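You operate a simulated robot arm through the tools that you are given. There is no shell and no other tool. Be economical: measure what you need, move in short steps, check, and stop when the job is done.

You are at the controls of a simulated two-armed robot. One attempt, no reset.

TASK
Pound the garlic small, grind it to a paste and tidy up.
Fine: hold the mortar for both; pestle in the blue crock, mortar on the blue square. Set down upright: mortar.

The check looks at the end state, three seconds after you hand in, the way a careful person would. Anything else that was tipped, shoved, dropped, spilled or broken makes it a failure.

THE ROBOT
Two 7-joint arms with two-finger parallel grippers on one trunk, on a base that drives. Base frame: it is fixed to the floor where the robot stands at the start and does not move with it; the origin is under the middle of the robot, x ahead of it, y to its left, z up; the surface under the hand at the start is at about z = 760. Units: mm, rad, N and s.
The left shoulder is at the start at [70, 163, 1145], the right one opposite. With the tool pointing down near the work surface each hand reaches from about 380 to 880 mm from the robot's upright axis, wherever it stands, measured 20 degrees to its own side. Places, roughly: blue crock [500, 100, 800]; blue square [500, -500, 800]. Payload 3.43 kg a hand.
The TCP of each hand is the grasp point between the finger pads, 34 mm short of the fingertips. In the tool frame z runs along the fingers and y along their closing line. Largest opening 128 mm; finger width 24, thickness 12; the body of the gripper, 48 by 130 mm, starts 96 mm behind the TCP.
Orientation is told as [roll, pitch, yaw] about the base's x, y, z axes, in that order, counted from this pose: with the fingers straight down and closing along the base's y, the tool's x points along the base's -x, its y along +y and its z along -z.

THE INTERFACE
- The arms move only by the tool drive_tool. It takes "left_plan", "right_plan" or both (then of equal length, played together; a hand with none holds still); each is a list of rows, each a list of 3 entries, a list of its own where there are three numbers: the shift along the tool's x, y, z in units of 50 mm (1.0 is 50 mm), then the turn, a rotation vector about the tool's x, y, z in units of 6 degrees (1.0 is 6 degrees), then the gripper command, from -1 (fully open) to 1 (shut), values between in proportion. In form: [[[x, y, z], [wx, wy, wz], jaw], ...]. A call has 1 to 8 rows; each row shifts and turns the commanded pose from where the row before left it, along the tool's axes as they then stand. A call with a number of a shift or a turn outside -1 to 1 is refused whole. Each row takes 0.2 s and may step no farther than 50 mm and 0.15 rad from the row before; otherwise, or with a gripper value out of range, the whole call is refused. A pose out of reach is approached as far as the arm can. The call stops where the force on the tool passes 40 N (or 10 N more than at its start, if that is more) or the arm is blocked; 0.2 s more then pass. The fingers move at their own pace (about 153 mm/s each) and stop on an object; they squeeze with about 23 N. The grip force told is the motor's: it shows also when the fingers shut on nothing. Time passes only in rows, and 0.2 s behind the last, so rows that do not move let the fingers close. It gives the time, the measured TCP pose, the force on the tool (base axes), the opening and the grip force at its end, in the units of the frame above (readings bear some noise), with the torque about the TCP (base axes, N m) and any sound that the robot's microphone picked up, and new pictures: "show" is both (left out), scene, wrist or none (wrist: the cameras of the hands that moved).
- Cameras (640 x 400 px; columns grow to the right, rows downward): "scene" is now at [126.3, -36.3, 1362.3]; the picture's right is [-0.42, -0.91, 0.00], its down [-0.61, 0.29, -0.74] and it looks along [0.67, -0.31, -0.68] (base axes); focal length 259 px, centre (320, 200). "left" rides on the left gripper at [76, 11, -160] in its tool frame; the picture's right is [-0.15, 0.99, 0.00], its down [-0.88, -0.13, -0.46] and it looks along [-0.45, -0.07, 0.89] (tool axes); focal length 234 px, centre (320, 200). "right" rides on the right gripper at [76, -11, -160] in its tool frame; the picture's right is [0.15, 0.99, 0.00], its down [-0.88, 0.13, -0.46] and it looks along [-0.45, 0.07, 0.89] (tool axes); focal length 234 px, centre (320, 200).
- raise_lower(by): slides the trunk up (or, below 0, down) by that many mm; the arms and the scene camera ride with it, the base frame stays. It gives what a move gives, with no picture.
- base_move(legs): drives the robot by 1 to 6 legs, each [ahead, left, turn to the left] in mm, mm and rad, along the robot's own axes; the way and the turn of a leg run together, so that a leg with both is an arc; at most 1500 mm and 3.142 rad a leg. The arms and the cameras ride along, it lands a little off, and it stops where it bumps. It gives what a move gives, and a new picture of the scene camera.
- aim_head(pan, tilt): turns the head with the scene camera to pan (to the left, within 1.501 rad either way) and tilt (down, from -0.506 to 1.204), counted from straight ahead of the robot. It gives what a move gives, and a new picture of the scene camera.
- pixel_to_xyz(camera, pixels): there is no depth. For up to 12 entries [column, row, z] of the newest picture of that camera ("zoom" is the newest enlarged one), the place [x, y] in the base frame at which the ray of that pixel passes the height z, good to about 2 mm. The clock stands still meanwhile.
- zoom(camera, box): a new picture of the part [left, top, right, bottom] of that camera's present view, enlarged. The clock stands still meanwhile.
- close_job(): hands the job in; it is judged then, once.

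Work in short steps. Measure before you move; look again where a grasp or a placing could have gone wrong, and mend it. You have 80 turns and 260 pictures in all, those below and enlarged ones among them. Open the grippers and draw the arms clear of the work before you hand the job in, unless the task says otherwise; then end with one line.

The tools are called after "Emit:" as a command line: name --argument value ..., lists and objects as JSON in quotes. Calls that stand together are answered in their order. drive_tool: Moves the arms, as the interface text tells. Its arguments: {"type":"object","properties":{"left_plan":{"type":"array","items":{"type":"array"}},"right_plan":{"type":"array","items":{"type":"array"}},"show":{"type":"string","enum":["both","scene","wrist","none"]}},"required":[]} The other tools are called the same way: raise_lower (by) slides the trunk up or down; base_move (legs) drives the base; aim_head (pan, tilt) turns the head that bears the scene camera; pixel_to_xyz (camera, pixels) gives the place at which the rays of pixels pass given heights; zoom (camera, box) takes an enlarged picture of a part of a camera's view; close_job () hands the job in.

At the start:

```text
time: 0.0
left_tool_pos: [636.0, -55.9, 1148.3]
left_ee_rot: [0.0, -0.001, -0.001]
left_contact_force: [-0.6, -0.5, 0.0]
left_wrist_torque: [0.01, 0.01, 0.0]
left_opening: 127.9
left_gripper_force: 0.0
right_tool_pos: [429.4, -489.0, 1167.2]
right_ee_rot: [0.001, 0.0, -0.001]
right_contact_force: [0.2, 0.6, 0.0]
right_wrist_torque: [0.01, -0.01, 0.02]
right_opening: 127.8
right_gripper_force: 0.1
trunk travel left (down, up): [-625.0, 315.0]
robot x, y, heading: [2.4, 1.6, -0.002]
head pan, tilt: [-0.438, 0.744]
```

scene: 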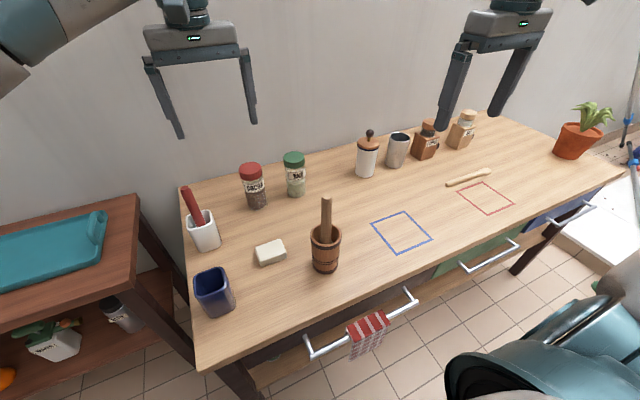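
right: 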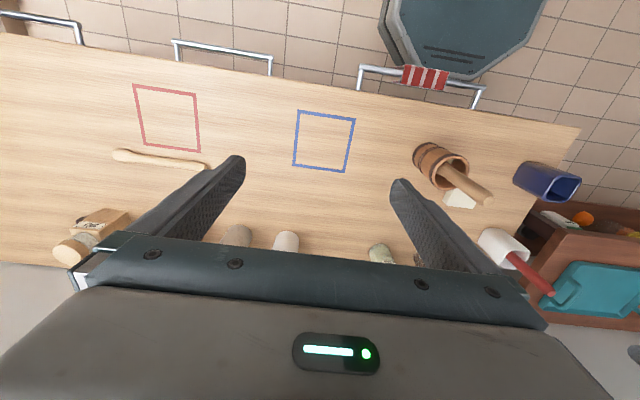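
left: 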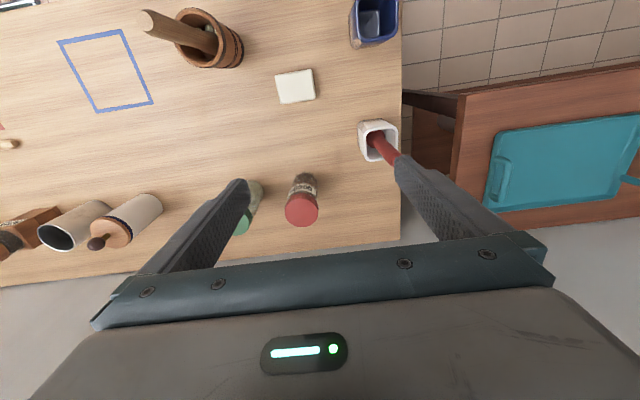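

The mortar with the pestle in it stands near pixel (325,245) and the blue crock near (214,290). I zoom in on both and measure their places.

Emit:
zoom --camera "scene" --box '[270, 180, 390, 290]'

Emit:
pixel_to_xyz --camera "scene" --pixels '[[325, 268, 760], [312, 235, 850], [341, 235, 850], [326, 198, 950], [214, 310, 760], [214, 278, 850], [371, 218, 760], [404, 211, 760], [432, 238, 760], [396, 256, 760], [270, 255, 775], [197, 371, 760]]'

Emit:
zoom --camera "left" --box '[130, 0, 270, 88]'

Emit:
zoom --camera "scene" --box '[160, 240, 280, 330]'

```text
3.64 times, centred on (330, 235) of scene
```

zoom: 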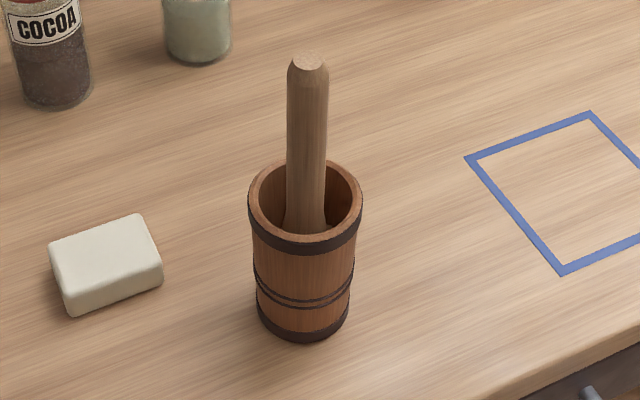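

```text
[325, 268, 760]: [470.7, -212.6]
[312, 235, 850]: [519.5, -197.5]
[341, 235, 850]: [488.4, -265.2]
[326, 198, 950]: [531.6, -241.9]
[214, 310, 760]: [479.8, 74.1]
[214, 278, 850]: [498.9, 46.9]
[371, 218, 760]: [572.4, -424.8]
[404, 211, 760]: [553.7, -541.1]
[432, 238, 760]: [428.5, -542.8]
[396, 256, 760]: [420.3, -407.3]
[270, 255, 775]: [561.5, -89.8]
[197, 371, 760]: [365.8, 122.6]
```

```text
4.55 times, centred on (200, 44) of left
```

zoom: 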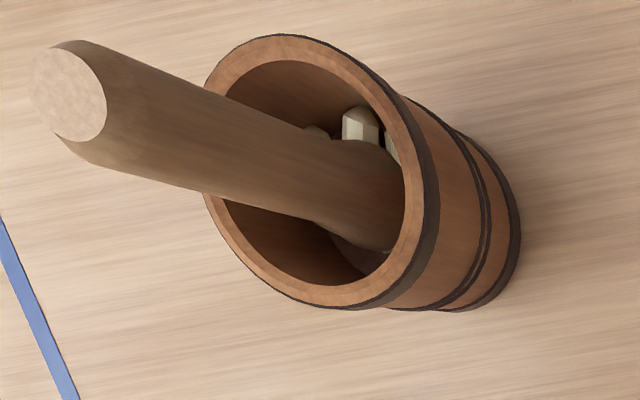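

```text
4.44 times, centred on (220, 285) of scene
```

zoom: 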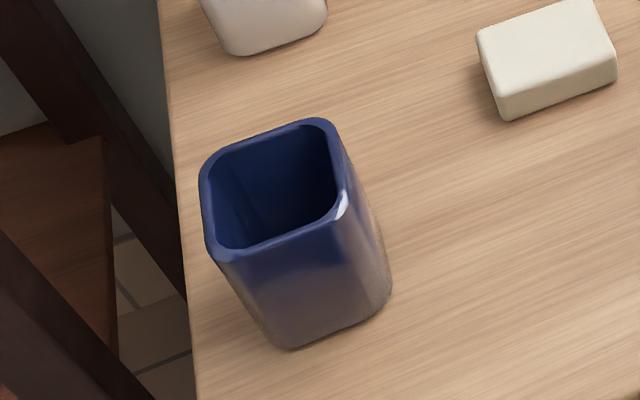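

I work out the heights of the mortar and the pestle by casting the rim and top pixels at several heights, from both cameras.

Emit:
pixel_to_xyz --camera "scene" --pixels '[[325.3, 265, 760], [325.9, 237.2, 840], [325.9, 237.2, 860], [325.9, 237.2, 880], [326.5, 197.5, 940], [326.5, 197.5, 970], [326.5, 197.5, 1000]]'

Emit:
pixel_to_xyz --camera "left" --pixels '[[199.5, 37.5, 840], [199.5, 37.5, 860], [199.5, 37.5, 880], [144.5, 20, 940], [144.5, 20, 970], [144.5, 20, 1000], [376, 22, 850], [376, 10, 850], [376, 35, 850], [296, 86, 785]]'

Emit:
zoom --camera "left" --box '[330, 0, 420, 56]'

Emit:
zoom --camera "right" --box '[400, 120, 600, 245]'

```text
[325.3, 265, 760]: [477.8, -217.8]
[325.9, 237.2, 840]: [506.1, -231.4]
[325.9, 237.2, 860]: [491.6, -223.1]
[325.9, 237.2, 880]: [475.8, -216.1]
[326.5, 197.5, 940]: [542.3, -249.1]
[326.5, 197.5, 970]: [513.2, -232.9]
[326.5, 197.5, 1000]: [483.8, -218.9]
```

```text
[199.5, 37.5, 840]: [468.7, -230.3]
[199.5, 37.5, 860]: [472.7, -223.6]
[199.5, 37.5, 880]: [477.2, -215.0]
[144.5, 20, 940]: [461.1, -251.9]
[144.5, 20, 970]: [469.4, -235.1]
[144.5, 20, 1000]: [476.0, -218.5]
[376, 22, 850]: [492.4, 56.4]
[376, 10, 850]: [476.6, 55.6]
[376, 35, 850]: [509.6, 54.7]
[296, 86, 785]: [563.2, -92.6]
```

```text
7.11 times, centred on (375, 28) of left
```

zoom: 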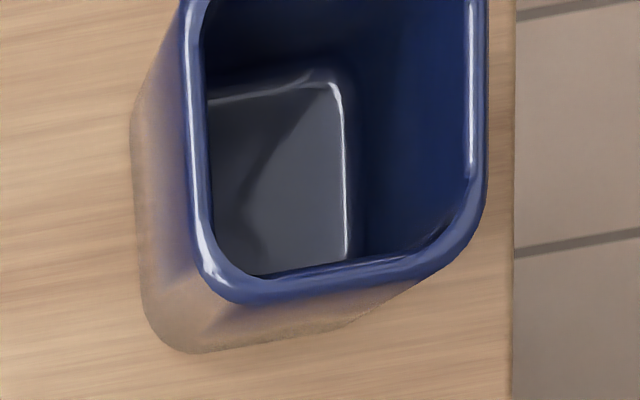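

```text
3.20 times, centred on (500, 182) of right
```

zoom: 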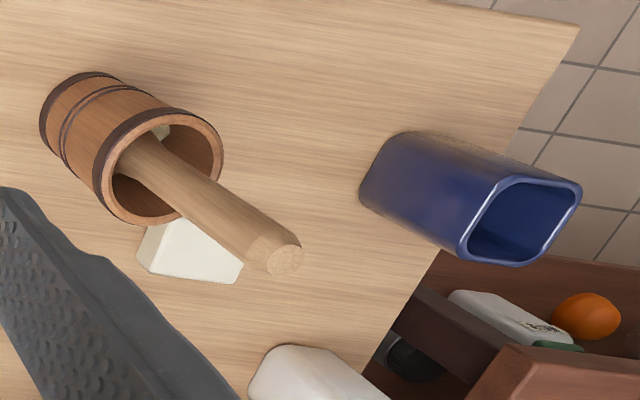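

Mortar rim looks to be at about z=880 with its centre near (477,-217). I triangulate the crock the same way and check the pestle top from the right camera.

Emit:
pixel_to_xyz --camera "scene" --pixels '[[208.3, 282.7, 850], [208.3, 282.7, 870], [208.3, 282.7, 890], [208.3, 282.7, 910]]'

Emit:
pixel_to_xyz --camera "right" --pixels '[[563.1, 188.9, 850], [563.1, 188.9, 870], [563.1, 188.9, 890], [563.1, 188.9, 910], [488.8, 200.8, 990], [488.8, 200.8, 1010], [452, 169, 860], [452, 169, 880]]'

```text
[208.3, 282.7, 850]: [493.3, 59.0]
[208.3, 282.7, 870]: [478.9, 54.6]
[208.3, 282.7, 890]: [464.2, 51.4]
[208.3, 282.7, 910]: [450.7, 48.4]
```

```text
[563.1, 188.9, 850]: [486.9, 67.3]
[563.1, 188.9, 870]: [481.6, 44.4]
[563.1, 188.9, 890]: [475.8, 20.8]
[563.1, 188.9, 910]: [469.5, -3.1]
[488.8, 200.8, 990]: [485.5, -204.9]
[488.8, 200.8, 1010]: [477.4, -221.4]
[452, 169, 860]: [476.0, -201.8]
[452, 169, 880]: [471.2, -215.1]
```

Mortar centre is about (475,-217) with its rim at z≈880. The pestle top is at about (478,-220,1007), and the crock is at (486,56) with its rim at z≈860. The right hand will hold the mortar from the side, pointing left-forward and down below the pestle, so I yaw the right tool first.

Emit:
drive_tool --right_plan '[[[0, 0, 0], [0, 0, -1], -1], [[0, 0, 0], [0, 0, -1], -1], [[0, 0, 0], [0, 0, -1], -1], [[0, 0, 0], [0, 0, -1], -1], [[0, 0, 0], [0, 0, -1], -1], [[0, 0, 0], [0, 0, -1], -1], [[0, 0, 0], [0, 0, -1], -1], [[0, 0, 0], [0, 0, -1], -1]]' --show "none"

Emit:
drive_tool --right_plan '[[[0, 0, 0], [0, 0, -1], -1], [[0, 0, 0], [0, 0, -1], -1], [[0, 0, 0], [0, -1, 0], -1], [[0, 0, 0], [0, -1, 0], -1], [[0, 0, 0], [0, -1, 0], -1], [[0, 0, 0], [0, -1, 0], -1], [[0, 0, 0], [0, -1, 0], -1], [[0, 0, 0], [0, -1, 0], -1]]' --show "scene"

```text
time: 1.8
left_tool_pos: [637.6, -54.9, 1148.6]
left_ee_rot: [0.0, -0.001, -0.001]
left_contact_force: [0.4, -0.3, -0.3]
left_wrist_torque: [0.01, 0.02, -0.02]
left_opening: 128.0
left_gripper_force: 0.1
right_tool_pos: [429.2, -489.9, 1165.2]
right_ee_rot: [-0.002, -0.001, 0.839]
right_contact_force: [-1.2, 0.6, -0.5]
right_wrist_torque: [-0.01, -0.03, 0.02]
right_opening: 128.1
right_gripper_force: 0.2
trunk travel left (down, up): [-625.0, 315.0]
robot x, y, heading: [0.3, 1.0, -0.003]
head pan, tilt: [-0.438, 0.744]
```

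```text
time: 3.6
left_tool_pos: [636.8, -55.8, 1147.3]
left_ee_rot: [0.002, 0.003, 0.0]
left_contact_force: [-1.2, -0.4, -1.2]
left_wrist_torque: [0.04, 0.03, 0.01]
left_opening: 127.8
left_gripper_force: 0.2
right_tool_pos: [429.9, -490.5, 1165.4]
right_ee_rot: [0.002, -0.63, 1.045]
right_contact_force: [-0.5, -1.1, -0.2]
right_wrist_torque: [0.03, 0.04, 0.04]
right_opening: 128.0
right_gripper_force: 0.1
trunk travel left (down, up): [-625.0, 315.0]
robot x, y, heading: [-2.3, 1.6, -0.0]
head pan, tilt: [-0.438, 0.744]
```

scene: 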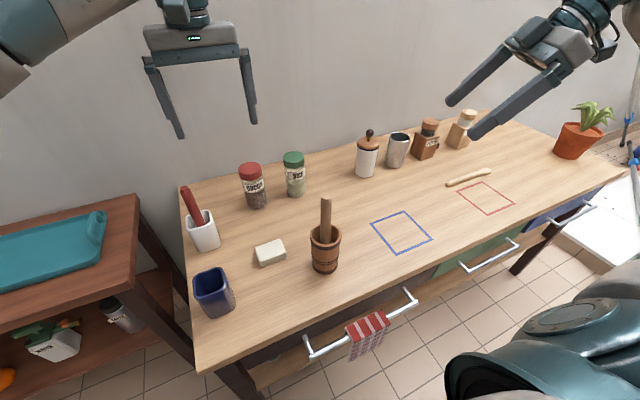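

The yaw and tilt were reached cleanly. I finish the tilt to 48° and bring the right hand to a standoff behind the mortar.

Emit:
drive_tool --right_plan '[[[0, 0, 0], [0, -1, 0], -1], [[0, 0, 0], [0, -1, 0], -1], [[0.26, 0.29, 0.89], [0, 0, 0], -1], [[0.26, 0.29, 0.89], [0, 0, 0], -1], [[0.26, 0.29, 0.89], [0, 0, 0], -1], [[0.26, 0.29, 0.89], [0, 0, 0], -1], [[0.26, 0.29, 0.89], [0, 0, 0], -1], [[0.26, 0.29, 0.89], [0, 0, 0], -1]]'

```text
time: 5.4
left_tool_pos: [637.1, -54.9, 1147.6]
left_ee_rot: [0.001, 0.0, -0.001]
left_contact_force: [-0.3, -0.2, 0.2]
left_wrist_torque: [0.05, 0.03, 0.0]
left_opening: 128.1
left_gripper_force: 0.0
right_tool_pos: [428.4, -319.0, 928.1]
right_ee_rot: [0.0, -0.838, 1.048]
right_contact_force: [-0.3, 0.7, 0.1]
right_wrist_torque: [-0.06, -0.01, 0.01]
right_opening: 127.9
right_gripper_force: 0.0
trunk travel left (down, up): [-625.0, 315.0]
robot x, y, heading: [0.5, -3.2, 0.0]
head pan, tilt: [-0.438, 0.744]
```

scene: 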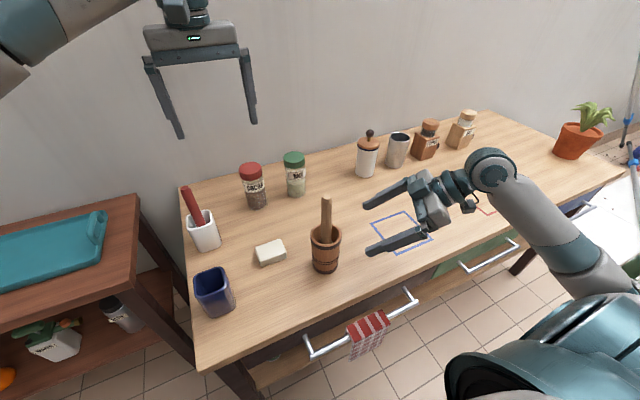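
right: 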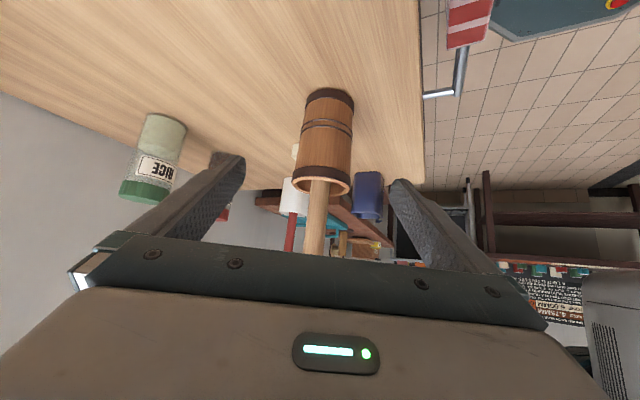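

The mortar lies between the fingers in the wrist view, around (325,140). I check its position from this camera before closing in.

Emit:
pixel_to_xyz --camera "right" --pixels '[[322, 183, 875], [322, 183, 880], [322, 183, 885], [329, 97, 760], [306, 96, 765], [354, 99, 765], [302, 130, 820], [353, 132, 820]]'

Emit:
zoom --camera "right" --box '[240, 70, 410, 200]'

```text
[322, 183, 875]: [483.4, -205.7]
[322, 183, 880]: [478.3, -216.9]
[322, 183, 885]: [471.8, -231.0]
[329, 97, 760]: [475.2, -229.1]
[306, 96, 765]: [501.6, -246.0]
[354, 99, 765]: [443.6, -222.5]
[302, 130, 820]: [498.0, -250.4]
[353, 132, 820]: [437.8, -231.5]
```

```text
3.08 times, centred on (325, 135) of right
```

zoom: 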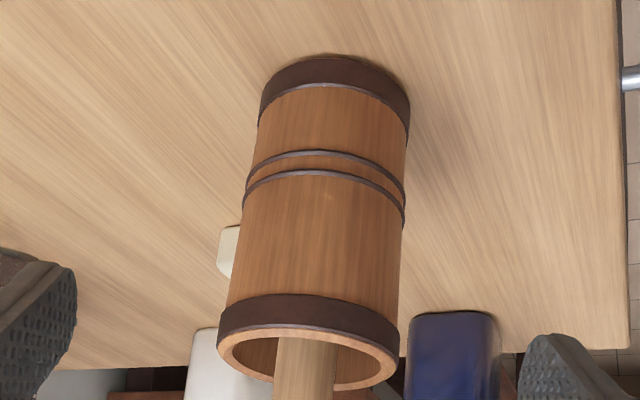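

All readings agree on a centre of about (476,-218). I advance the open fingers around the mortar at about z=818.

Emit:
drive_tool --right_plan '[[[0.15, 0.19, 0.6], [0, 0, 0], -1], [[0, 0, 0.85], [0, 0, 0], -1], [[0, 0, 0.85], [0, 0, 0], -1], [[0, 0, 0.82], [0, 0, 0], -1], [[0, 0, 0], [0, 0, 0], -1]]'

```text
time: 6.6
left_tool_pos: [635.8, -55.8, 1148.0]
left_ee_rot: [-0.001, 0.0, 0.0]
left_contact_force: [-0.3, 0.4, 0.3]
left_wrist_torque: [-0.02, -0.02, 0.03]
left_opening: 127.7
left_gripper_force: 0.0
right_tool_pos: [473.1, -217.5, 817.0]
right_ee_rot: [-0.001, -0.838, 1.047]
right_contact_force: [0.0, 0.5, 0.0]
right_wrist_torque: [0.0, 0.0, 0.01]
right_opening: 128.1
right_gripper_force: 0.2
trunk travel left (down, up): [-625.0, 315.0]
robot x, y, heading: [-0.8, 1.3, 0.004]
head pan, tilt: [-0.438, 0.744]
```

scene: 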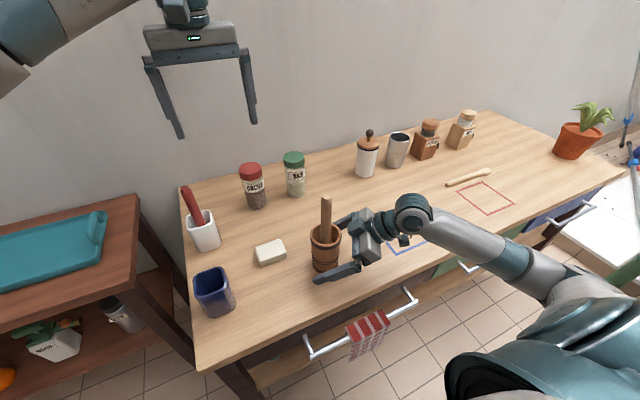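
right: 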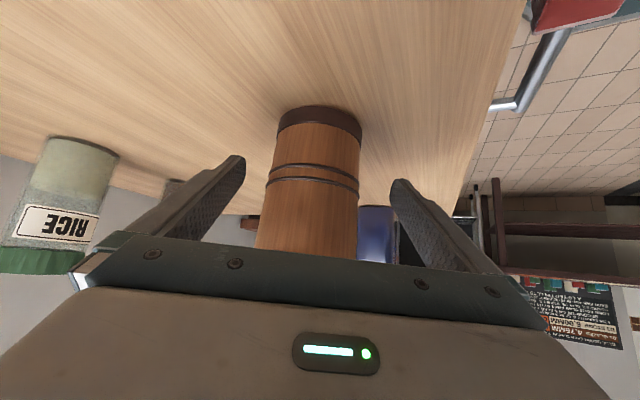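

The fingers straddle the mortar evenly: gap edges at 245 and 392, mortar from 270 to 360. I close gently.

Emit:
drive_tool --right_plan '[[[0, 0, 0], [0, 0, 0], 0], [[0, 0, 0], [0, 0, 0], 1], [[0, 0, 0], [0, 0, 0], 1], [[0, 0, 0], [0, 0, 0], 1]]'

```text
time: 7.6
left_tool_pos: [636.9, -54.4, 1147.2]
left_ee_rot: [0.0, 0.001, -0.001]
left_contact_force: [0.9, -0.5, 0.2]
left_wrist_torque: [-0.01, 0.0, -0.01]
left_opening: 128.1
left_gripper_force: 0.1
right_tool_pos: [473.3, -218.3, 816.3]
right_ee_rot: [0.0, -0.839, 1.048]
right_contact_force: [2.5, -0.5, 1.5]
right_wrist_torque: [0.12, 0.05, -0.08]
right_opening: 71.4
right_gripper_force: 22.2
trunk travel left (down, up): [-625.0, 315.0]
robot x, y, heading: [-2.9, 1.7, -0.001]
head pan, tilt: [-0.438, 0.744]
```

scene: 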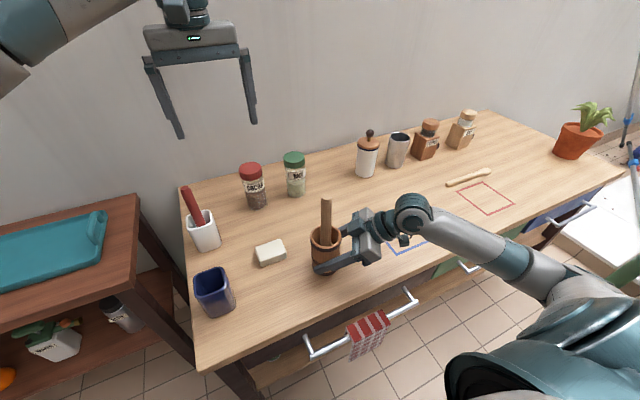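
right: 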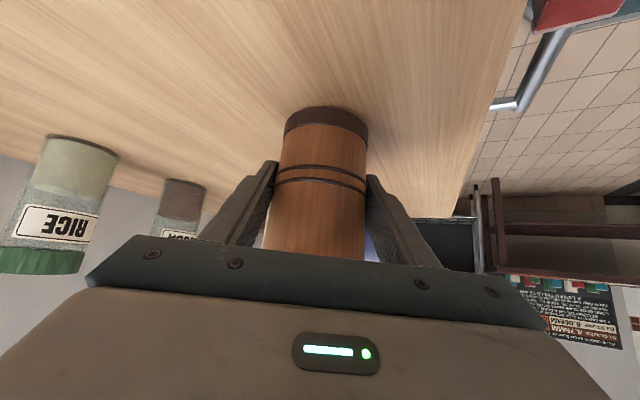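

The mortar is held (71 mm, 22 N). Next I move the left hand above the pestle top at travel height, with the jaw half open to stay clear of the right hand.

Emit:
drive_tool --left_plan '[[[0.63, -0.66, 0], [0, 0, 0], -0.1], [[0.64, -0.66, 0], [0, 0, 0], -0.1], [[0.64, -0.66, 0], [0, 0, 0], -0.1], [[0.64, -0.66, 0], [0, 0, 0], -0.1], [[0.63, -0.65, 0], [0, 0, 0], -0.1], [[0, 0, 0.7], [0, 0, 0], -0.1], [[0, 0, 0], [0, 0, 0], -0.1]]'

```text
time: 9.2
left_tool_pos: [477.5, -222.6, 1113.3]
left_ee_rot: [0.001, 0.001, -0.001]
left_contact_force: [0.2, 0.3, -1.1]
left_wrist_torque: [0.01, 0.0, 0.0]
left_opening: 70.4
left_gripper_force: 0.0
right_tool_pos: [472.7, -217.5, 818.3]
right_ee_rot: [0.0, -0.839, 1.048]
right_contact_force: [1.2, 0.7, 0.7]
right_wrist_torque: [0.18, 0.06, -0.06]
right_opening: 71.4
right_gripper_force: 23.7
trunk travel left (down, up): [-625.0, 315.0]
robot x, y, heading: [2.7, -1.2, 0.002]
head pan, tilt: [-0.438, 0.744]
```

scene: 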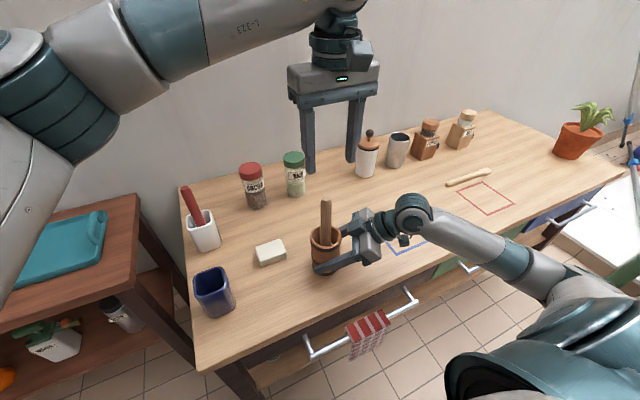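
left: 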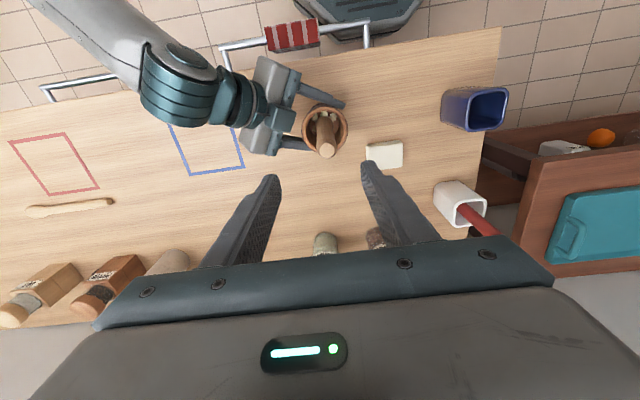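

I check the pestle top, near (327,151) in the left wrist view, before descending.

Emit:
zoom --camera "left" --box '[280, 90, 376, 165]'

Emit:
pixel_to_xyz --camera "left" --pixels '[[327, 150, 1000], [327, 150, 1007], [320, 128, 900], [323, 128, 880], [487, 105, 860]]'

Emit:
pixel_to_xyz --camera "scene" --pixels '[[326.3, 201, 1000], [326.3, 201, 1007]]'

```text
5.33 times, centred on (328, 128) of left
```

zoom: 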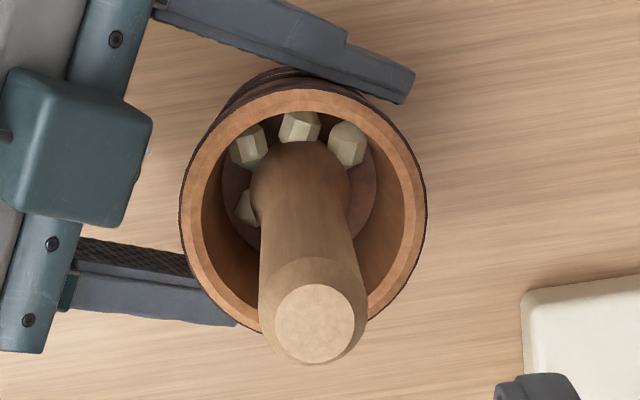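

```text
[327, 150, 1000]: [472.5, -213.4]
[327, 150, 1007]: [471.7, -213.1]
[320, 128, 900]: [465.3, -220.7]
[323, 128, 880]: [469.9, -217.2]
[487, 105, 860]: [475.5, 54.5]
```

```text
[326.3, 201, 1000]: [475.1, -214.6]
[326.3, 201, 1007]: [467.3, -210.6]
```

The pestle top is at about (472,-214,1003), and the cloves sit around its foot. I descend with the jaw around it and close.

Emit:
drive_tool --left_plan '[[[0.11, 0.17, 0.66], [0, 0, 0], -0.1], [[0, 0, 0.8], [0, 0, 0], -0.1], [[0, 0, 0.8], [0, 0, 0], -0.1], [[0, 0, 0.4], [0, 0, 0], -0.1], [[0, 0, 0], [0, 0, 0], 1], [[0, 0, 0], [0, 0, 0], 1], [[0, 0, 0], [0, 0, 0], 1]]'

```text
time: 10.8
left_tool_pos: [471.6, -211.9, 981.5]
left_ee_rot: [0.0, 0.0, 0.0]
left_contact_force: [-0.4, 0.5, 0.4]
left_wrist_torque: [0.07, 0.04, -0.01]
left_opening: 24.2
left_gripper_force: 22.9
right_tool_pos: [473.4, -217.5, 818.8]
right_ee_rot: [-0.001, -0.838, 1.045]
right_contact_force: [-0.7, -1.5, 1.5]
right_wrist_torque: [0.04, 0.23, 0.07]
right_opening: 71.1
right_gripper_force: 23.5
trunk travel left (down, up): [-625.0, 315.0]
robot x, y, heading: [-0.2, -1.8, -0.0]
head pan, tilt: [-0.438, 0.744]
```

scene: 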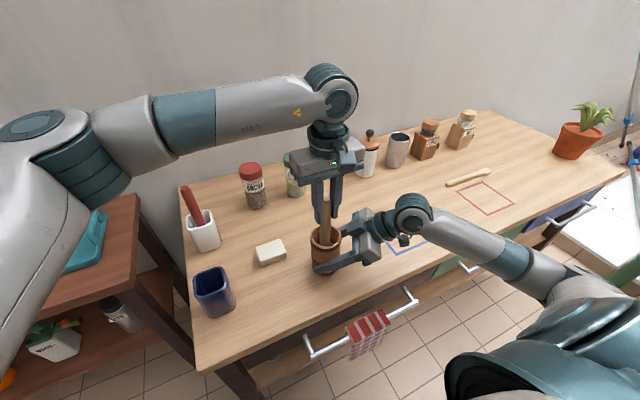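
left: 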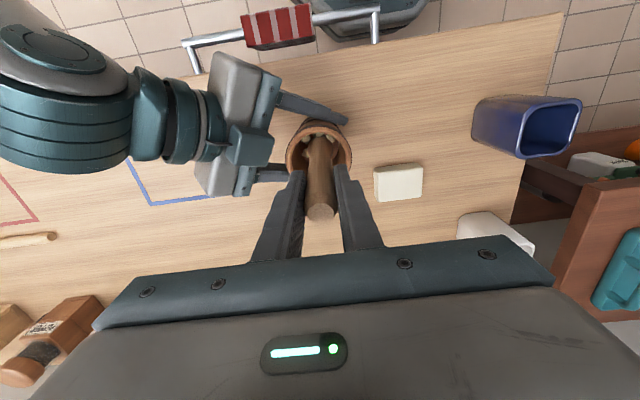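

The pestle is gripped at 24 mm. First a gentle trial: lift 40 mm and strike back down slightly past the start, watching force and sound.

Emit:
drive_tool --left_plan '[[[0, 0, -0.8], [0, 0, 0], 1], [[0, 0, 0], [0, 0, 0], 1], [[0, 0, 0.9], [0, 0, 0], 1]]'

```text
time: 11.6
left_tool_pos: [468.5, -210.7, 978.2]
left_ee_rot: [-0.004, -0.004, 0.001]
left_contact_force: [0.8, 2.9, 21.9]
left_wrist_torque: [0.54, -0.07, -0.05]
left_opening: 24.6
left_gripper_force: 22.8
right_tool_pos: [473.1, -216.9, 818.6]
right_ee_rot: [-0.002, -0.834, 1.048]
right_contact_force: [3.8, -2.2, -5.4]
right_wrist_torque: [0.54, -0.11, -0.02]
right_opening: 71.2
right_gripper_force: 23.1
trunk travel left (down, up): [-625.0, 315.0]
robot x, y, heading: [-0.4, -2.8, 0.005]
head pan, tilt: [-0.438, 0.744]
```

scene: 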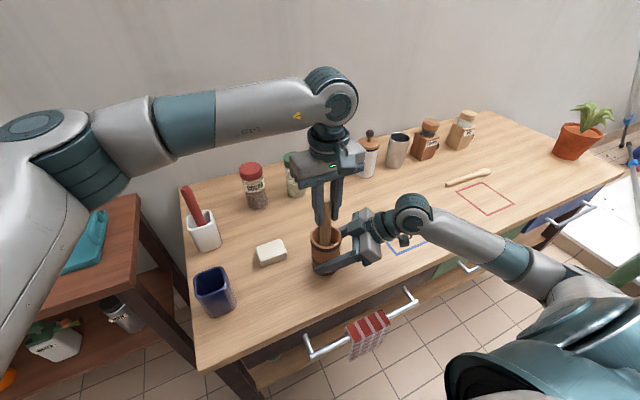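
left: 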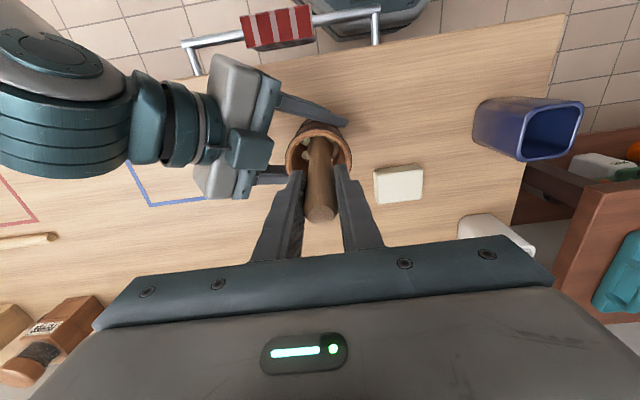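

The strike met about 22 N with nothing shifted. I look into the mortar to see where the cloves are.

Emit:
zoom --camera "left" --box '[280, 110, 360, 180]'

```text
5.71 times, centred on (320, 145) of left
```

zoom: 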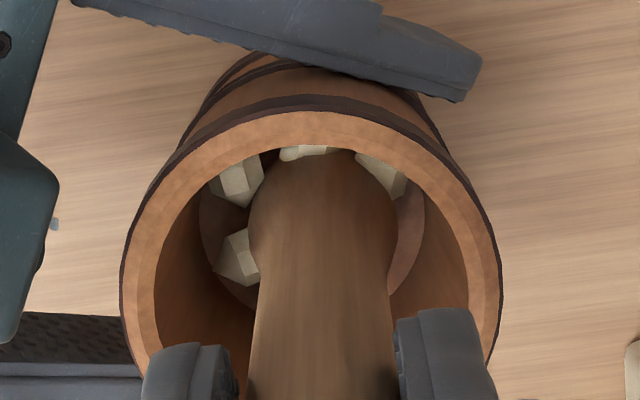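

Cloves lie on the robot side and the right side of the foot. I pound with small offsets toward them.

Emit:
drive_tool --left_plan '[[[0.2, 0, -0.8], [0, 0, 0], 1], [[0, 0, 0.8], [0, 0, 0], 1], [[-0.06, -0.2, -0.8], [0, 0, 0], 1], [[0, 0, 0.8], [0, 0, 0], 1], [[0, 0.36, -0.8], [0, 0, 0], 1], [[0, 0, 0.8], [0, 0, 0], 1], [[-0.14, -0.16, -0.8], [0, 0, 0], 1], [[0, 0, 0.8], [0, 0, 0], 1]]' --show "none"

Emit:
zoom --camera "left" --box '[280, 110, 360, 180]'

```text
time: 13.4
left_tool_pos: [471.6, -212.9, 977.4]
left_ee_rot: [-0.001, -0.002, -0.001]
left_contact_force: [-2.7, 3.6, 14.1]
left_wrist_torque: [0.46, 0.35, -0.05]
left_opening: 24.0
left_gripper_force: 23.2
right_tool_pos: [472.6, -217.6, 817.0]
right_ee_rot: [0.001, -0.834, 1.046]
right_contact_force: [1.0, -2.3, -5.3]
right_wrist_torque: [0.44, 0.06, 0.11]
right_opening: 71.3
right_gripper_force: 22.8
trunk travel left (down, up): [-625.0, 315.0]
robot x, y, heading: [1.6, -1.9, 0.002]
head pan, tilt: [-0.438, 0.744]
```

```text
5.71 times, centred on (320, 145) of left
```

zoom: 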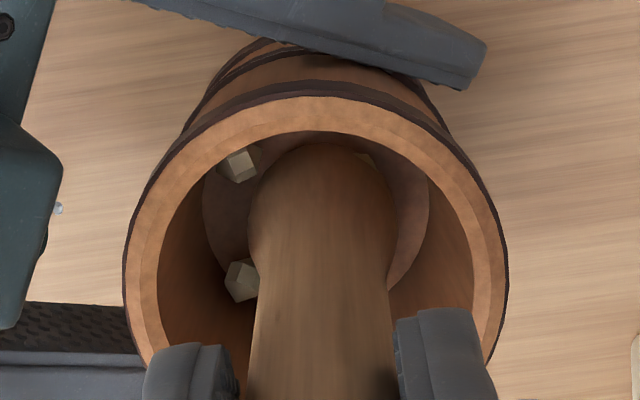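

The pieces are already smaller, so the pounding works. I continue a round of strikes, this time also toward the far side.

Emit:
drive_tool --left_plan '[[[0.18, -0.12, -0.8], [0, 0, 0], 1], [[0, 0, 0.85], [0, 0, 0], 1], [[-0.28, 0, -0.8], [0, 0, 0], 1], [[0, 0, 0.8], [0, 0, 0], 1], [[-0.05, 0.28, -0.8], [0, 0, 0], 1], [[0, 0, 0.8], [0, 0, 0], 1], [[0.15, -0.16, -0.8], [0, 0, 0], 1], [[0, 0, 0.8], [0, 0, 0], 1]]' --show "none"

Emit:
zoom --camera "left" --box '[280, 110, 360, 180]'

```text
time: 15.2
left_tool_pos: [470.9, -213.2, 975.3]
left_ee_rot: [-0.003, -0.001, -0.001]
left_contact_force: [-3.2, 4.6, 16.5]
left_wrist_torque: [0.57, 0.22, 0.01]
left_opening: 23.9
left_gripper_force: 23.0
right_tool_pos: [473.8, -218.8, 817.9]
right_ee_rot: [-0.001, -0.836, 1.046]
right_contact_force: [2.2, -2.8, -5.4]
right_wrist_torque: [0.48, 0.14, 0.13]
right_opening: 71.1
right_gripper_force: 23.1
trunk travel left (down, up): [-625.0, 315.0]
robot x, y, heading: [-2.1, -2.5, 0.002]
head pan, tilt: [-0.438, 0.744]
```

```text
5.71 times, centred on (320, 145) of left
```

zoom: 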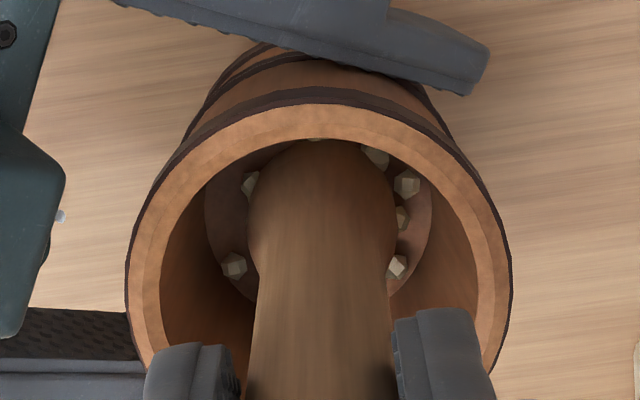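

Now there are several smaller bits, more of them on the right (+y). I pound another round.

Emit:
drive_tool --left_plan '[[[0.1, 0.2, -0.8], [0, 0, 0], 1], [[0, 0, 0.8], [0, 0, 0], 1], [[-0.2, 0, -0.8], [0, 0, 0], 1], [[0, 0, 0.8], [0, 0, 0], 1], [[0.1, -0.4, -0.8], [0, 0, 0], 1], [[0, 0, 0.8], [0, 0, 0], 1], [[0.2, 0.2, -0.8], [0, 0, 0], 1], [[0, 0, 0.8], [0, 0, 0], 1]]' --show "none"

Emit:
drive_tool --left_plan '[[[-0.4, 0, -0.8], [0, 0, 0], 1], [[0, 0, 0.8], [0, 0, 0], 1], [[0.08, -0.14, -0.8], [0, 0, 0], 1], [[0, 0, 0.8], [0, 0, 0], 1], [[0.24, 0.28, -0.8], [0, 0, 0], 1], [[0, 0, 0.8], [0, 0, 0], 1], [[-0.12, -0.14, -0.8], [0, 0, 0], 1], [[0, 0, 0.8], [0, 0, 0], 1]]' --show "none"

Emit:
zoom --camera "left" --box '[280, 110, 360, 180]'

```text
time: 17.0
left_tool_pos: [460.0, -207.8, 971.2]
left_ee_rot: [-0.003, -0.002, 0.0]
left_contact_force: [-0.9, 1.2, 19.4]
left_wrist_torque: [0.05, 0.03, -0.09]
left_opening: 23.7
left_gripper_force: 22.8
right_tool_pos: [472.5, -216.9, 817.4]
right_ee_rot: [0.003, -0.836, 1.047]
right_contact_force: [0.5, 0.8, -7.9]
right_wrist_torque: [0.53, 0.03, 0.2]
right_opening: 71.4
right_gripper_force: 23.7
trunk travel left (down, up): [-625.0, 315.0]
robot x, y, heading: [0.8, 1.1, -0.003]
head pan, tilt: [-0.438, 0.744]
```

```text
time: 18.8
left_tool_pos: [475.0, -210.2, 972.7]
left_ee_rot: [-0.002, 0.001, 0.0]
left_contact_force: [-0.4, 0.4, 1.9]
left_wrist_torque: [-0.03, 0.07, -0.02]
left_opening: 23.7
left_gripper_force: 23.5
right_tool_pos: [473.7, -218.4, 817.2]
right_ee_rot: [-0.001, -0.835, 1.047]
right_contact_force: [0.8, 1.0, 0.6]
right_wrist_torque: [0.14, 0.08, -0.02]
right_opening: 71.2
right_gripper_force: 23.2
trunk travel left (down, up): [-625.0, 315.0]
robot x, y, heading: [-1.0, 0.4, -0.001]
head pan, tilt: [-0.438, 0.744]
```

```text
5.71 times, centred on (320, 145) of left
```

zoom: 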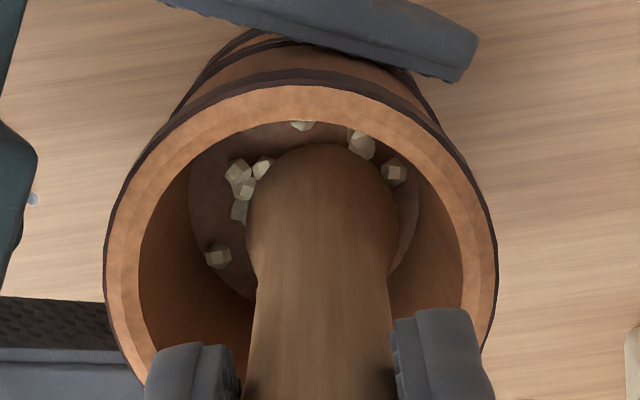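

The bits are about half-size now and at the bottom there is little contact, so I strike a few millimetres deeper and keep circling.

Emit:
drive_tool --left_plan '[[[0.12, -0.2, -0.8], [0, 0, 0], 1], [[0, 0, 0.9], [0, 0, 0], 1], [[0.1, 0.2, -0.8], [0, 0, 0], 1], [[0, 0, 0.8], [0, 0, 0], 1], [[-0.08, 0.2, -0.8], [0, 0, 0], 1], [[0, 0, 0.8], [0, 0, 0], 1], [[-0.14, -0.4, -0.8], [0, 0, 0], 1], [[0, 0, 0.8], [0, 0, 0], 1]]' --show "none"

Emit:
drive_tool --left_plan '[[[0.15, 0.05, -0.8], [0, 0, 0], 1], [[0, 0, 0.8], [0, 0, 0], 1], [[-0.15, 0.15, -0.8], [0, 0, 0], 1], [[0, 0, 0.8], [0, 0, 0], 1], [[-0.2, 0.1, -0.8], [0, 0, 0], 1], [[0, 0, 0.8], [0, 0, 0], 1], [[0.2, -0.1, -0.8], [0, 0, 0], 1], [[0, 0, 0.8], [0, 0, 0], 1]]' --show "none"

Emit:
zoom --camera "left" --box '[280, 110, 360, 180]'

```text
time: 20.6
left_tool_pos: [472.6, -225.5, 967.9]
left_ee_rot: [-0.003, -0.004, 0.0]
left_contact_force: [-0.8, 1.8, 22.4]
left_wrist_torque: [0.24, -0.14, 0.0]
left_opening: 23.4
left_gripper_force: 22.9
right_tool_pos: [472.6, -218.3, 817.4]
right_ee_rot: [-0.002, -0.835, 1.046]
right_contact_force: [1.8, -6.7, -8.3]
right_wrist_torque: [0.52, -0.08, -0.04]
right_opening: 71.4
right_gripper_force: 23.0
trunk travel left (down, up): [-625.0, 315.0]
robot x, y, heading: [1.6, -1.1, 0.002]
head pan, tilt: [-0.438, 0.744]
```

```text
time: 22.4
left_tool_pos: [471.9, -207.8, 969.5]
left_ee_rot: [0.0, 0.001, -0.001]
left_contact_force: [-2.3, 1.1, 7.8]
left_wrist_torque: [0.16, 0.12, 0.03]
left_opening: 23.4
left_gripper_force: 23.0
right_tool_pos: [473.2, -217.7, 817.4]
right_ee_rot: [0.002, -0.836, 1.046]
right_contact_force: [1.9, 0.1, -2.8]
right_wrist_torque: [0.24, 0.11, 0.0]
right_opening: 71.4
right_gripper_force: 23.4
trunk travel left (down, up): [-625.0, 315.0]
robot x, y, heading: [-1.7, 0.1, 0.0]
head pan, tilt: [-0.438, 0.744]
```

```text
5.71 times, centred on (320, 145) of left
```

zoom: 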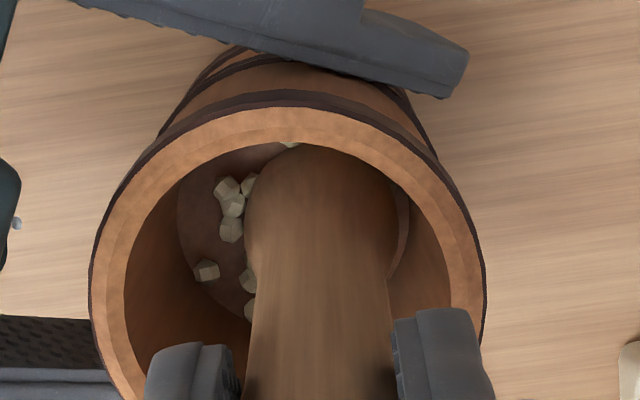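

The bits now gather on the left (−y), because my centre sits about 5 mm right of the mortar axis. I aim the strikes left.

Emit:
drive_tool --left_plan '[[[0.1, -0.25, -0.8], [0, 0, 0], 1], [[0, 0, 0.8], [0, 0, 0], 1], [[-0.1, -0.08, -0.8], [0, 0, 0], 1], [[0, 0, 0.85], [0, 0, 0], 1], [[-0.15, 0.06, -0.8], [0, 0, 0], 1], [[0, 0, 0.8], [0, 0, 0], 1], [[0.28, 0.1, -0.8], [0, 0, 0], 1], [[0, 0, 0.8], [0, 0, 0], 1]]' --show "none"

Emit:
drive_tool --left_plan '[[[-0.05, -0.11, -0.8], [0, 0, 0], 1], [[0, 0, 0.8], [0, 0, 0], 1], [[-0.12, 0.02, -0.8], [0, 0, 0], 1], [[0, 0, 0.8], [0, 0, 0], 1], [[0.0, 0.32, -0.8], [0, 0, 0], 1], [[0, 0, 0.8], [0, 0, 0], 1], [[0.04, -0.16, -0.8], [0, 0, 0], 1], [[0, 0, 0.8], [0, 0, 0], 1]]' --show "none"

Emit:
zoom --camera "left" --box '[280, 110, 360, 180]'

```text
time: 24.2
left_tool_pos: [464.4, -220.4, 968.3]
left_ee_rot: [-0.003, 0.0, -0.001]
left_contact_force: [-3.4, 3.1, 13.7]
left_wrist_torque: [0.44, 0.15, 0.0]
left_opening: 23.2
left_gripper_force: 22.3
right_tool_pos: [473.4, -218.1, 815.9]
right_ee_rot: [0.001, -0.836, 1.046]
right_contact_force: [3.9, 0.2, -6.1]
right_wrist_torque: [0.52, 0.02, 0.09]
right_opening: 71.5
right_gripper_force: 22.8
trunk travel left (down, up): [-625.0, 315.0]
robot x, y, heading: [0.0, 2.8, -0.001]
head pan, tilt: [-0.438, 0.744]
```

```text
time: 26.0
left_tool_pos: [474.2, -217.5, 967.0]
left_ee_rot: [-0.002, 0.0, 0.0]
left_contact_force: [-2.9, 3.2, 12.3]
left_wrist_torque: [0.28, 0.26, 0.02]
left_opening: 23.3
left_gripper_force: 23.1
right_tool_pos: [473.6, -218.3, 817.1]
right_ee_rot: [0.0, -0.835, 1.046]
right_contact_force: [3.9, -0.9, -4.7]
right_wrist_torque: [0.35, 0.13, 0.05]
right_opening: 71.3
right_gripper_force: 22.8
trunk travel left (down, up): [-625.0, 315.0]
robot x, y, heading: [0.8, -1.8, -0.0]
head pan, tilt: [-0.438, 0.744]
```

```text
5.71 times, centred on (320, 145) of left
```

zoom: 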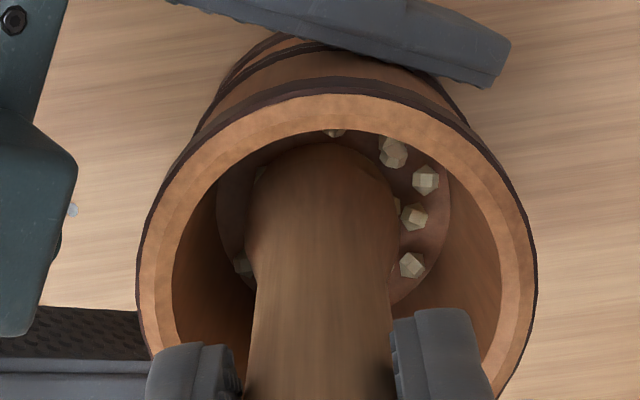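

The bits are about 7 mm now, and the pestle is centred. Another symmetric round, to see whether they break further.

Emit:
drive_tool --left_plan '[[[0.1, 0.22, -0.8], [0, 0, 0], 1], [[0, 0, 0.85], [0, 0, 0], 1], [[-0.2, 0.0, -0.8], [0, 0, 0], 1], [[0, 0, 0.8], [0, 0, 0], 1], [[0.25, -0.1, -0.8], [0, 0, 0], 1], [[0, 0, 0.8], [0, 0, 0], 1], [[-0.1, 0.1, -0.8], [0, 0, 0], 1], [[0, 0, 0.8], [0, 0, 0], 1]]' --show "none"

Emit:
drive_tool --left_plan '[[[0.0, -0.44, -0.8], [0, 0, 0], 1], [[0, 0, 0.8], [0, 0, 0], 1], [[-0.25, 0.22, -0.8], [0, 0, 0], 1], [[0, 0, 0.8], [0, 0, 0], 1], [[0.4, 0.0, -0.8], [0, 0, 0], 1], [[0, 0, 0.8], [0, 0, 0], 1], [[-0.2, 0, -0.8], [0, 0, 0], 1], [[0, 0, 0.8], [0, 0, 0], 1]]' --show "none"

Emit:
zoom --camera "left" --box '[280, 110, 360, 180]'

```text
time: 27.8
left_tool_pos: [470.4, -204.5, 966.1]
left_ee_rot: [0.001, -0.001, 0.001]
left_contact_force: [-3.3, 2.2, 12.5]
left_wrist_torque: [0.36, 0.27, 0.0]
left_opening: 23.5
left_gripper_force: 23.0
right_tool_pos: [473.9, -216.5, 817.5]
right_ee_rot: [0.0, -0.837, 1.046]
right_contact_force: [3.4, -0.7, -4.8]
right_wrist_torque: [0.28, 0.23, 0.02]
right_opening: 71.4
right_gripper_force: 23.3
trunk travel left (down, up): [-625.0, 315.0]
robot x, y, heading: [-4.8, -0.1, 0.002]
head pan, tilt: [-0.438, 0.744]
```

```text
time: 29.6
left_tool_pos: [470.7, -210.4, 964.9]
left_ee_rot: [0.0, -0.001, -0.001]
left_contact_force: [-2.0, 0.8, 8.4]
left_wrist_torque: [0.16, 0.22, 0.02]
left_opening: 23.2
left_gripper_force: 23.0
right_tool_pos: [474.2, -217.3, 816.8]
right_ee_rot: [0.004, -0.836, 1.046]
right_contact_force: [2.2, 1.0, -3.1]
right_wrist_torque: [0.3, 0.08, 0.03]
right_opening: 71.4
right_gripper_force: 22.9
trunk travel left (down, up): [-625.0, 315.0]
robot x, y, heading: [-0.5, -0.5, 0.001]
head pan, tilt: [-0.438, 0.744]
```

```text
5.71 times, centred on (320, 145) of left
```

zoom: 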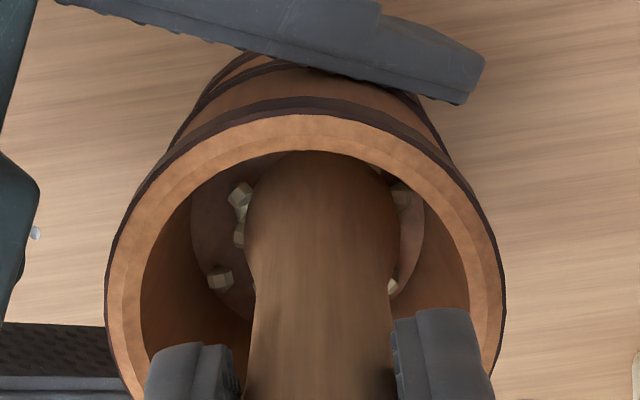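

The bits no longer get visibly smaller, so pounding looks done. I go over to grinding: press lightly and run the pestle in a circle of about 10 mm radius around the mortar axis.

Emit:
drive_tool --left_plan '[[[0.2, -0.12, 0.08], [0, 0, 0], 1], [[-0.0586, 0.1414, 0], [0, 0, 0], 1], [[-0.1414, 0.0586, 0], [0, 0, 0], 1], [[-0.1414, -0.0586, 0], [0, 0, 0], 1], [[-0.0586, -0.1414, 0], [0, 0, 0], 1], [[0.0586, -0.1414, 0], [0, 0, 0], 1], [[0.1414, -0.0586, 0], [0, 0, 0], 1], [[0.1414, 0.0586, 0], [0, 0, 0], 1]]' --show "none"

Emit:
zoom --camera "left" --box '[280, 110, 360, 180]'

```text
time: 31.4
left_tool_pos: [464.8, -228.4, 957.8]
left_ee_rot: [0.002, 0.001, -0.001]
left_contact_force: [6.3, 11.3, 0.9]
left_wrist_torque: [1.62, -0.85, 0.15]
left_opening: 24.7
left_gripper_force: 23.0
right_tool_pos: [473.0, -217.6, 817.8]
right_ee_rot: [-0.002, -0.838, 1.05]
right_contact_force: [-5.5, -13.0, -0.2]
right_wrist_torque: [-0.06, 0.02, -0.02]
right_opening: 71.3
right_gripper_force: 23.0
trunk travel left (down, up): [-625.0, 315.0]
robot x, y, heading: [-1.1, 2.7, -0.0]
head pan, tilt: [-0.438, 0.744]
```

```text
5.71 times, centred on (320, 145) of left
```

zoom: 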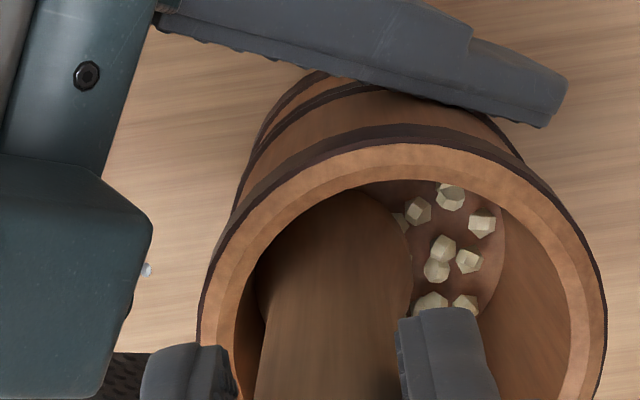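

The pestle leaned against the wall (13 N sideways) with hardly any downward force. I recentre and press down in small steps to find real floor contact.

Emit:
drive_tool --left_plan '[[[-0.18, 0.2, -0.1], [0, 0, 0], 1], [[0, 0, 0.1], [0, 0, 0], 1], [[0, 0, 0.08], [0, 0, 0], 1], [[0, 0, 0], [0, 0, 0], 1]]' --show "scene"

Emit:
zoom --camera "left" --box '[250, 100, 390, 240]'

Emit:
zoom --camera "scene" --box '[270, 170, 390, 280]'

```text
time: 32.4
left_tool_pos: [473.6, -217.4, 955.3]
left_ee_rot: [-0.004, -0.002, 0.0]
left_contact_force: [1.3, -4.9, 21.7]
left_wrist_torque: [-0.63, -0.08, 0.05]
left_opening: 24.0
left_gripper_force: 22.8
right_tool_pos: [473.5, -216.0, 817.9]
right_ee_rot: [-0.001, -0.838, 1.047]
right_contact_force: [3.4, 3.6, -5.5]
right_wrist_torque: [0.05, 0.05, -0.08]
right_opening: 71.2
right_gripper_force: 22.8
trunk travel left (down, up): [-625.0, 315.0]
robot x, y, heading: [-2.2, 1.3, 0.001]
head pan, tilt: [-0.438, 0.744]
```

scene: 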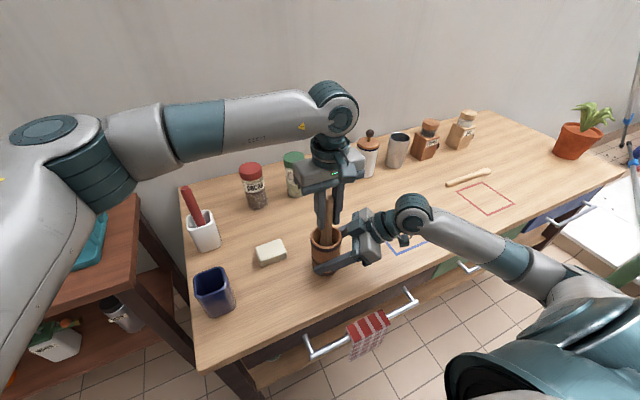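

```text
2.86 times, centred on (320, 170) of left
```

zoom: 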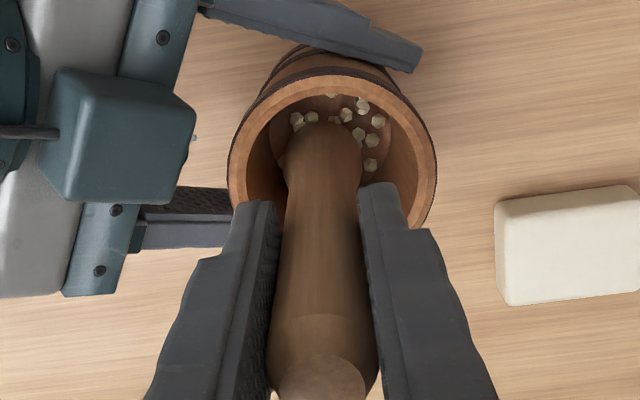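

```text
3.64 times, centred on (330, 225) of scene
```

zoom: 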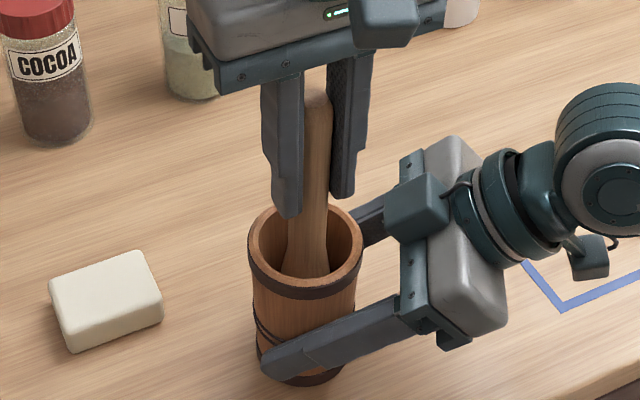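

The pestle has slipped up a bit in the fingers, but there is still 40 mm to the rim and floor contact is 22 N. I grind in 8 mm circles under this pressure.

Emit:
drive_tool --left_plan '[[[0.16, 0, 0], [0, 0, 0], 1], [[-0.047, 0.113, 0], [0, 0, 0], 1], [[-0.113, 0.047, 0], [0, 0, 0], 1], [[-0.113, -0.047, 0], [0, 0, 0], 1], [[-0.047, -0.113, 0], [0, 0, 0], 1], [[0.047, -0.113, 0], [0, 0, 0], 1], [[0.113, -0.047, 0], [0, 0, 0], 1], [[0.113, 0.047, 0], [0, 0, 0], 1]]' --show "none"

Emit:
zoom --camera "left" --box '[270, 100, 370, 180]'

```text
time: 34.2
left_tool_pos: [469.1, -226.2, 955.0]
left_ee_rot: [-0.002, -0.001, 0.001]
left_contact_force: [0.2, 1.1, -1.1]
left_wrist_torque: [0.13, -0.15, 0.02]
left_opening: 23.5
left_gripper_force: 22.7
right_tool_pos: [472.6, -216.8, 817.8]
right_ee_rot: [0.001, -0.838, 1.049]
right_contact_force: [-2.3, -2.7, 2.9]
right_wrist_torque: [-0.12, 0.17, 0.06]
right_opening: 70.8
right_gripper_force: 23.2
trunk travel left (down, up): [-625.0, 315.0]
robot x, y, heading: [-1.9, -2.2, 0.0]
head pan, tilt: [-0.438, 0.744]
```

```text
5.00 times, centred on (320, 140) of left
```

zoom: 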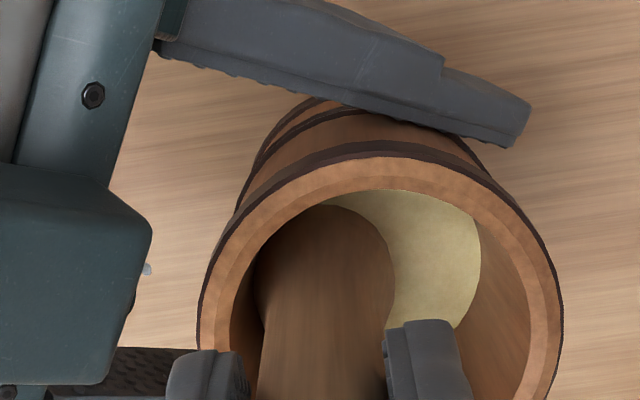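

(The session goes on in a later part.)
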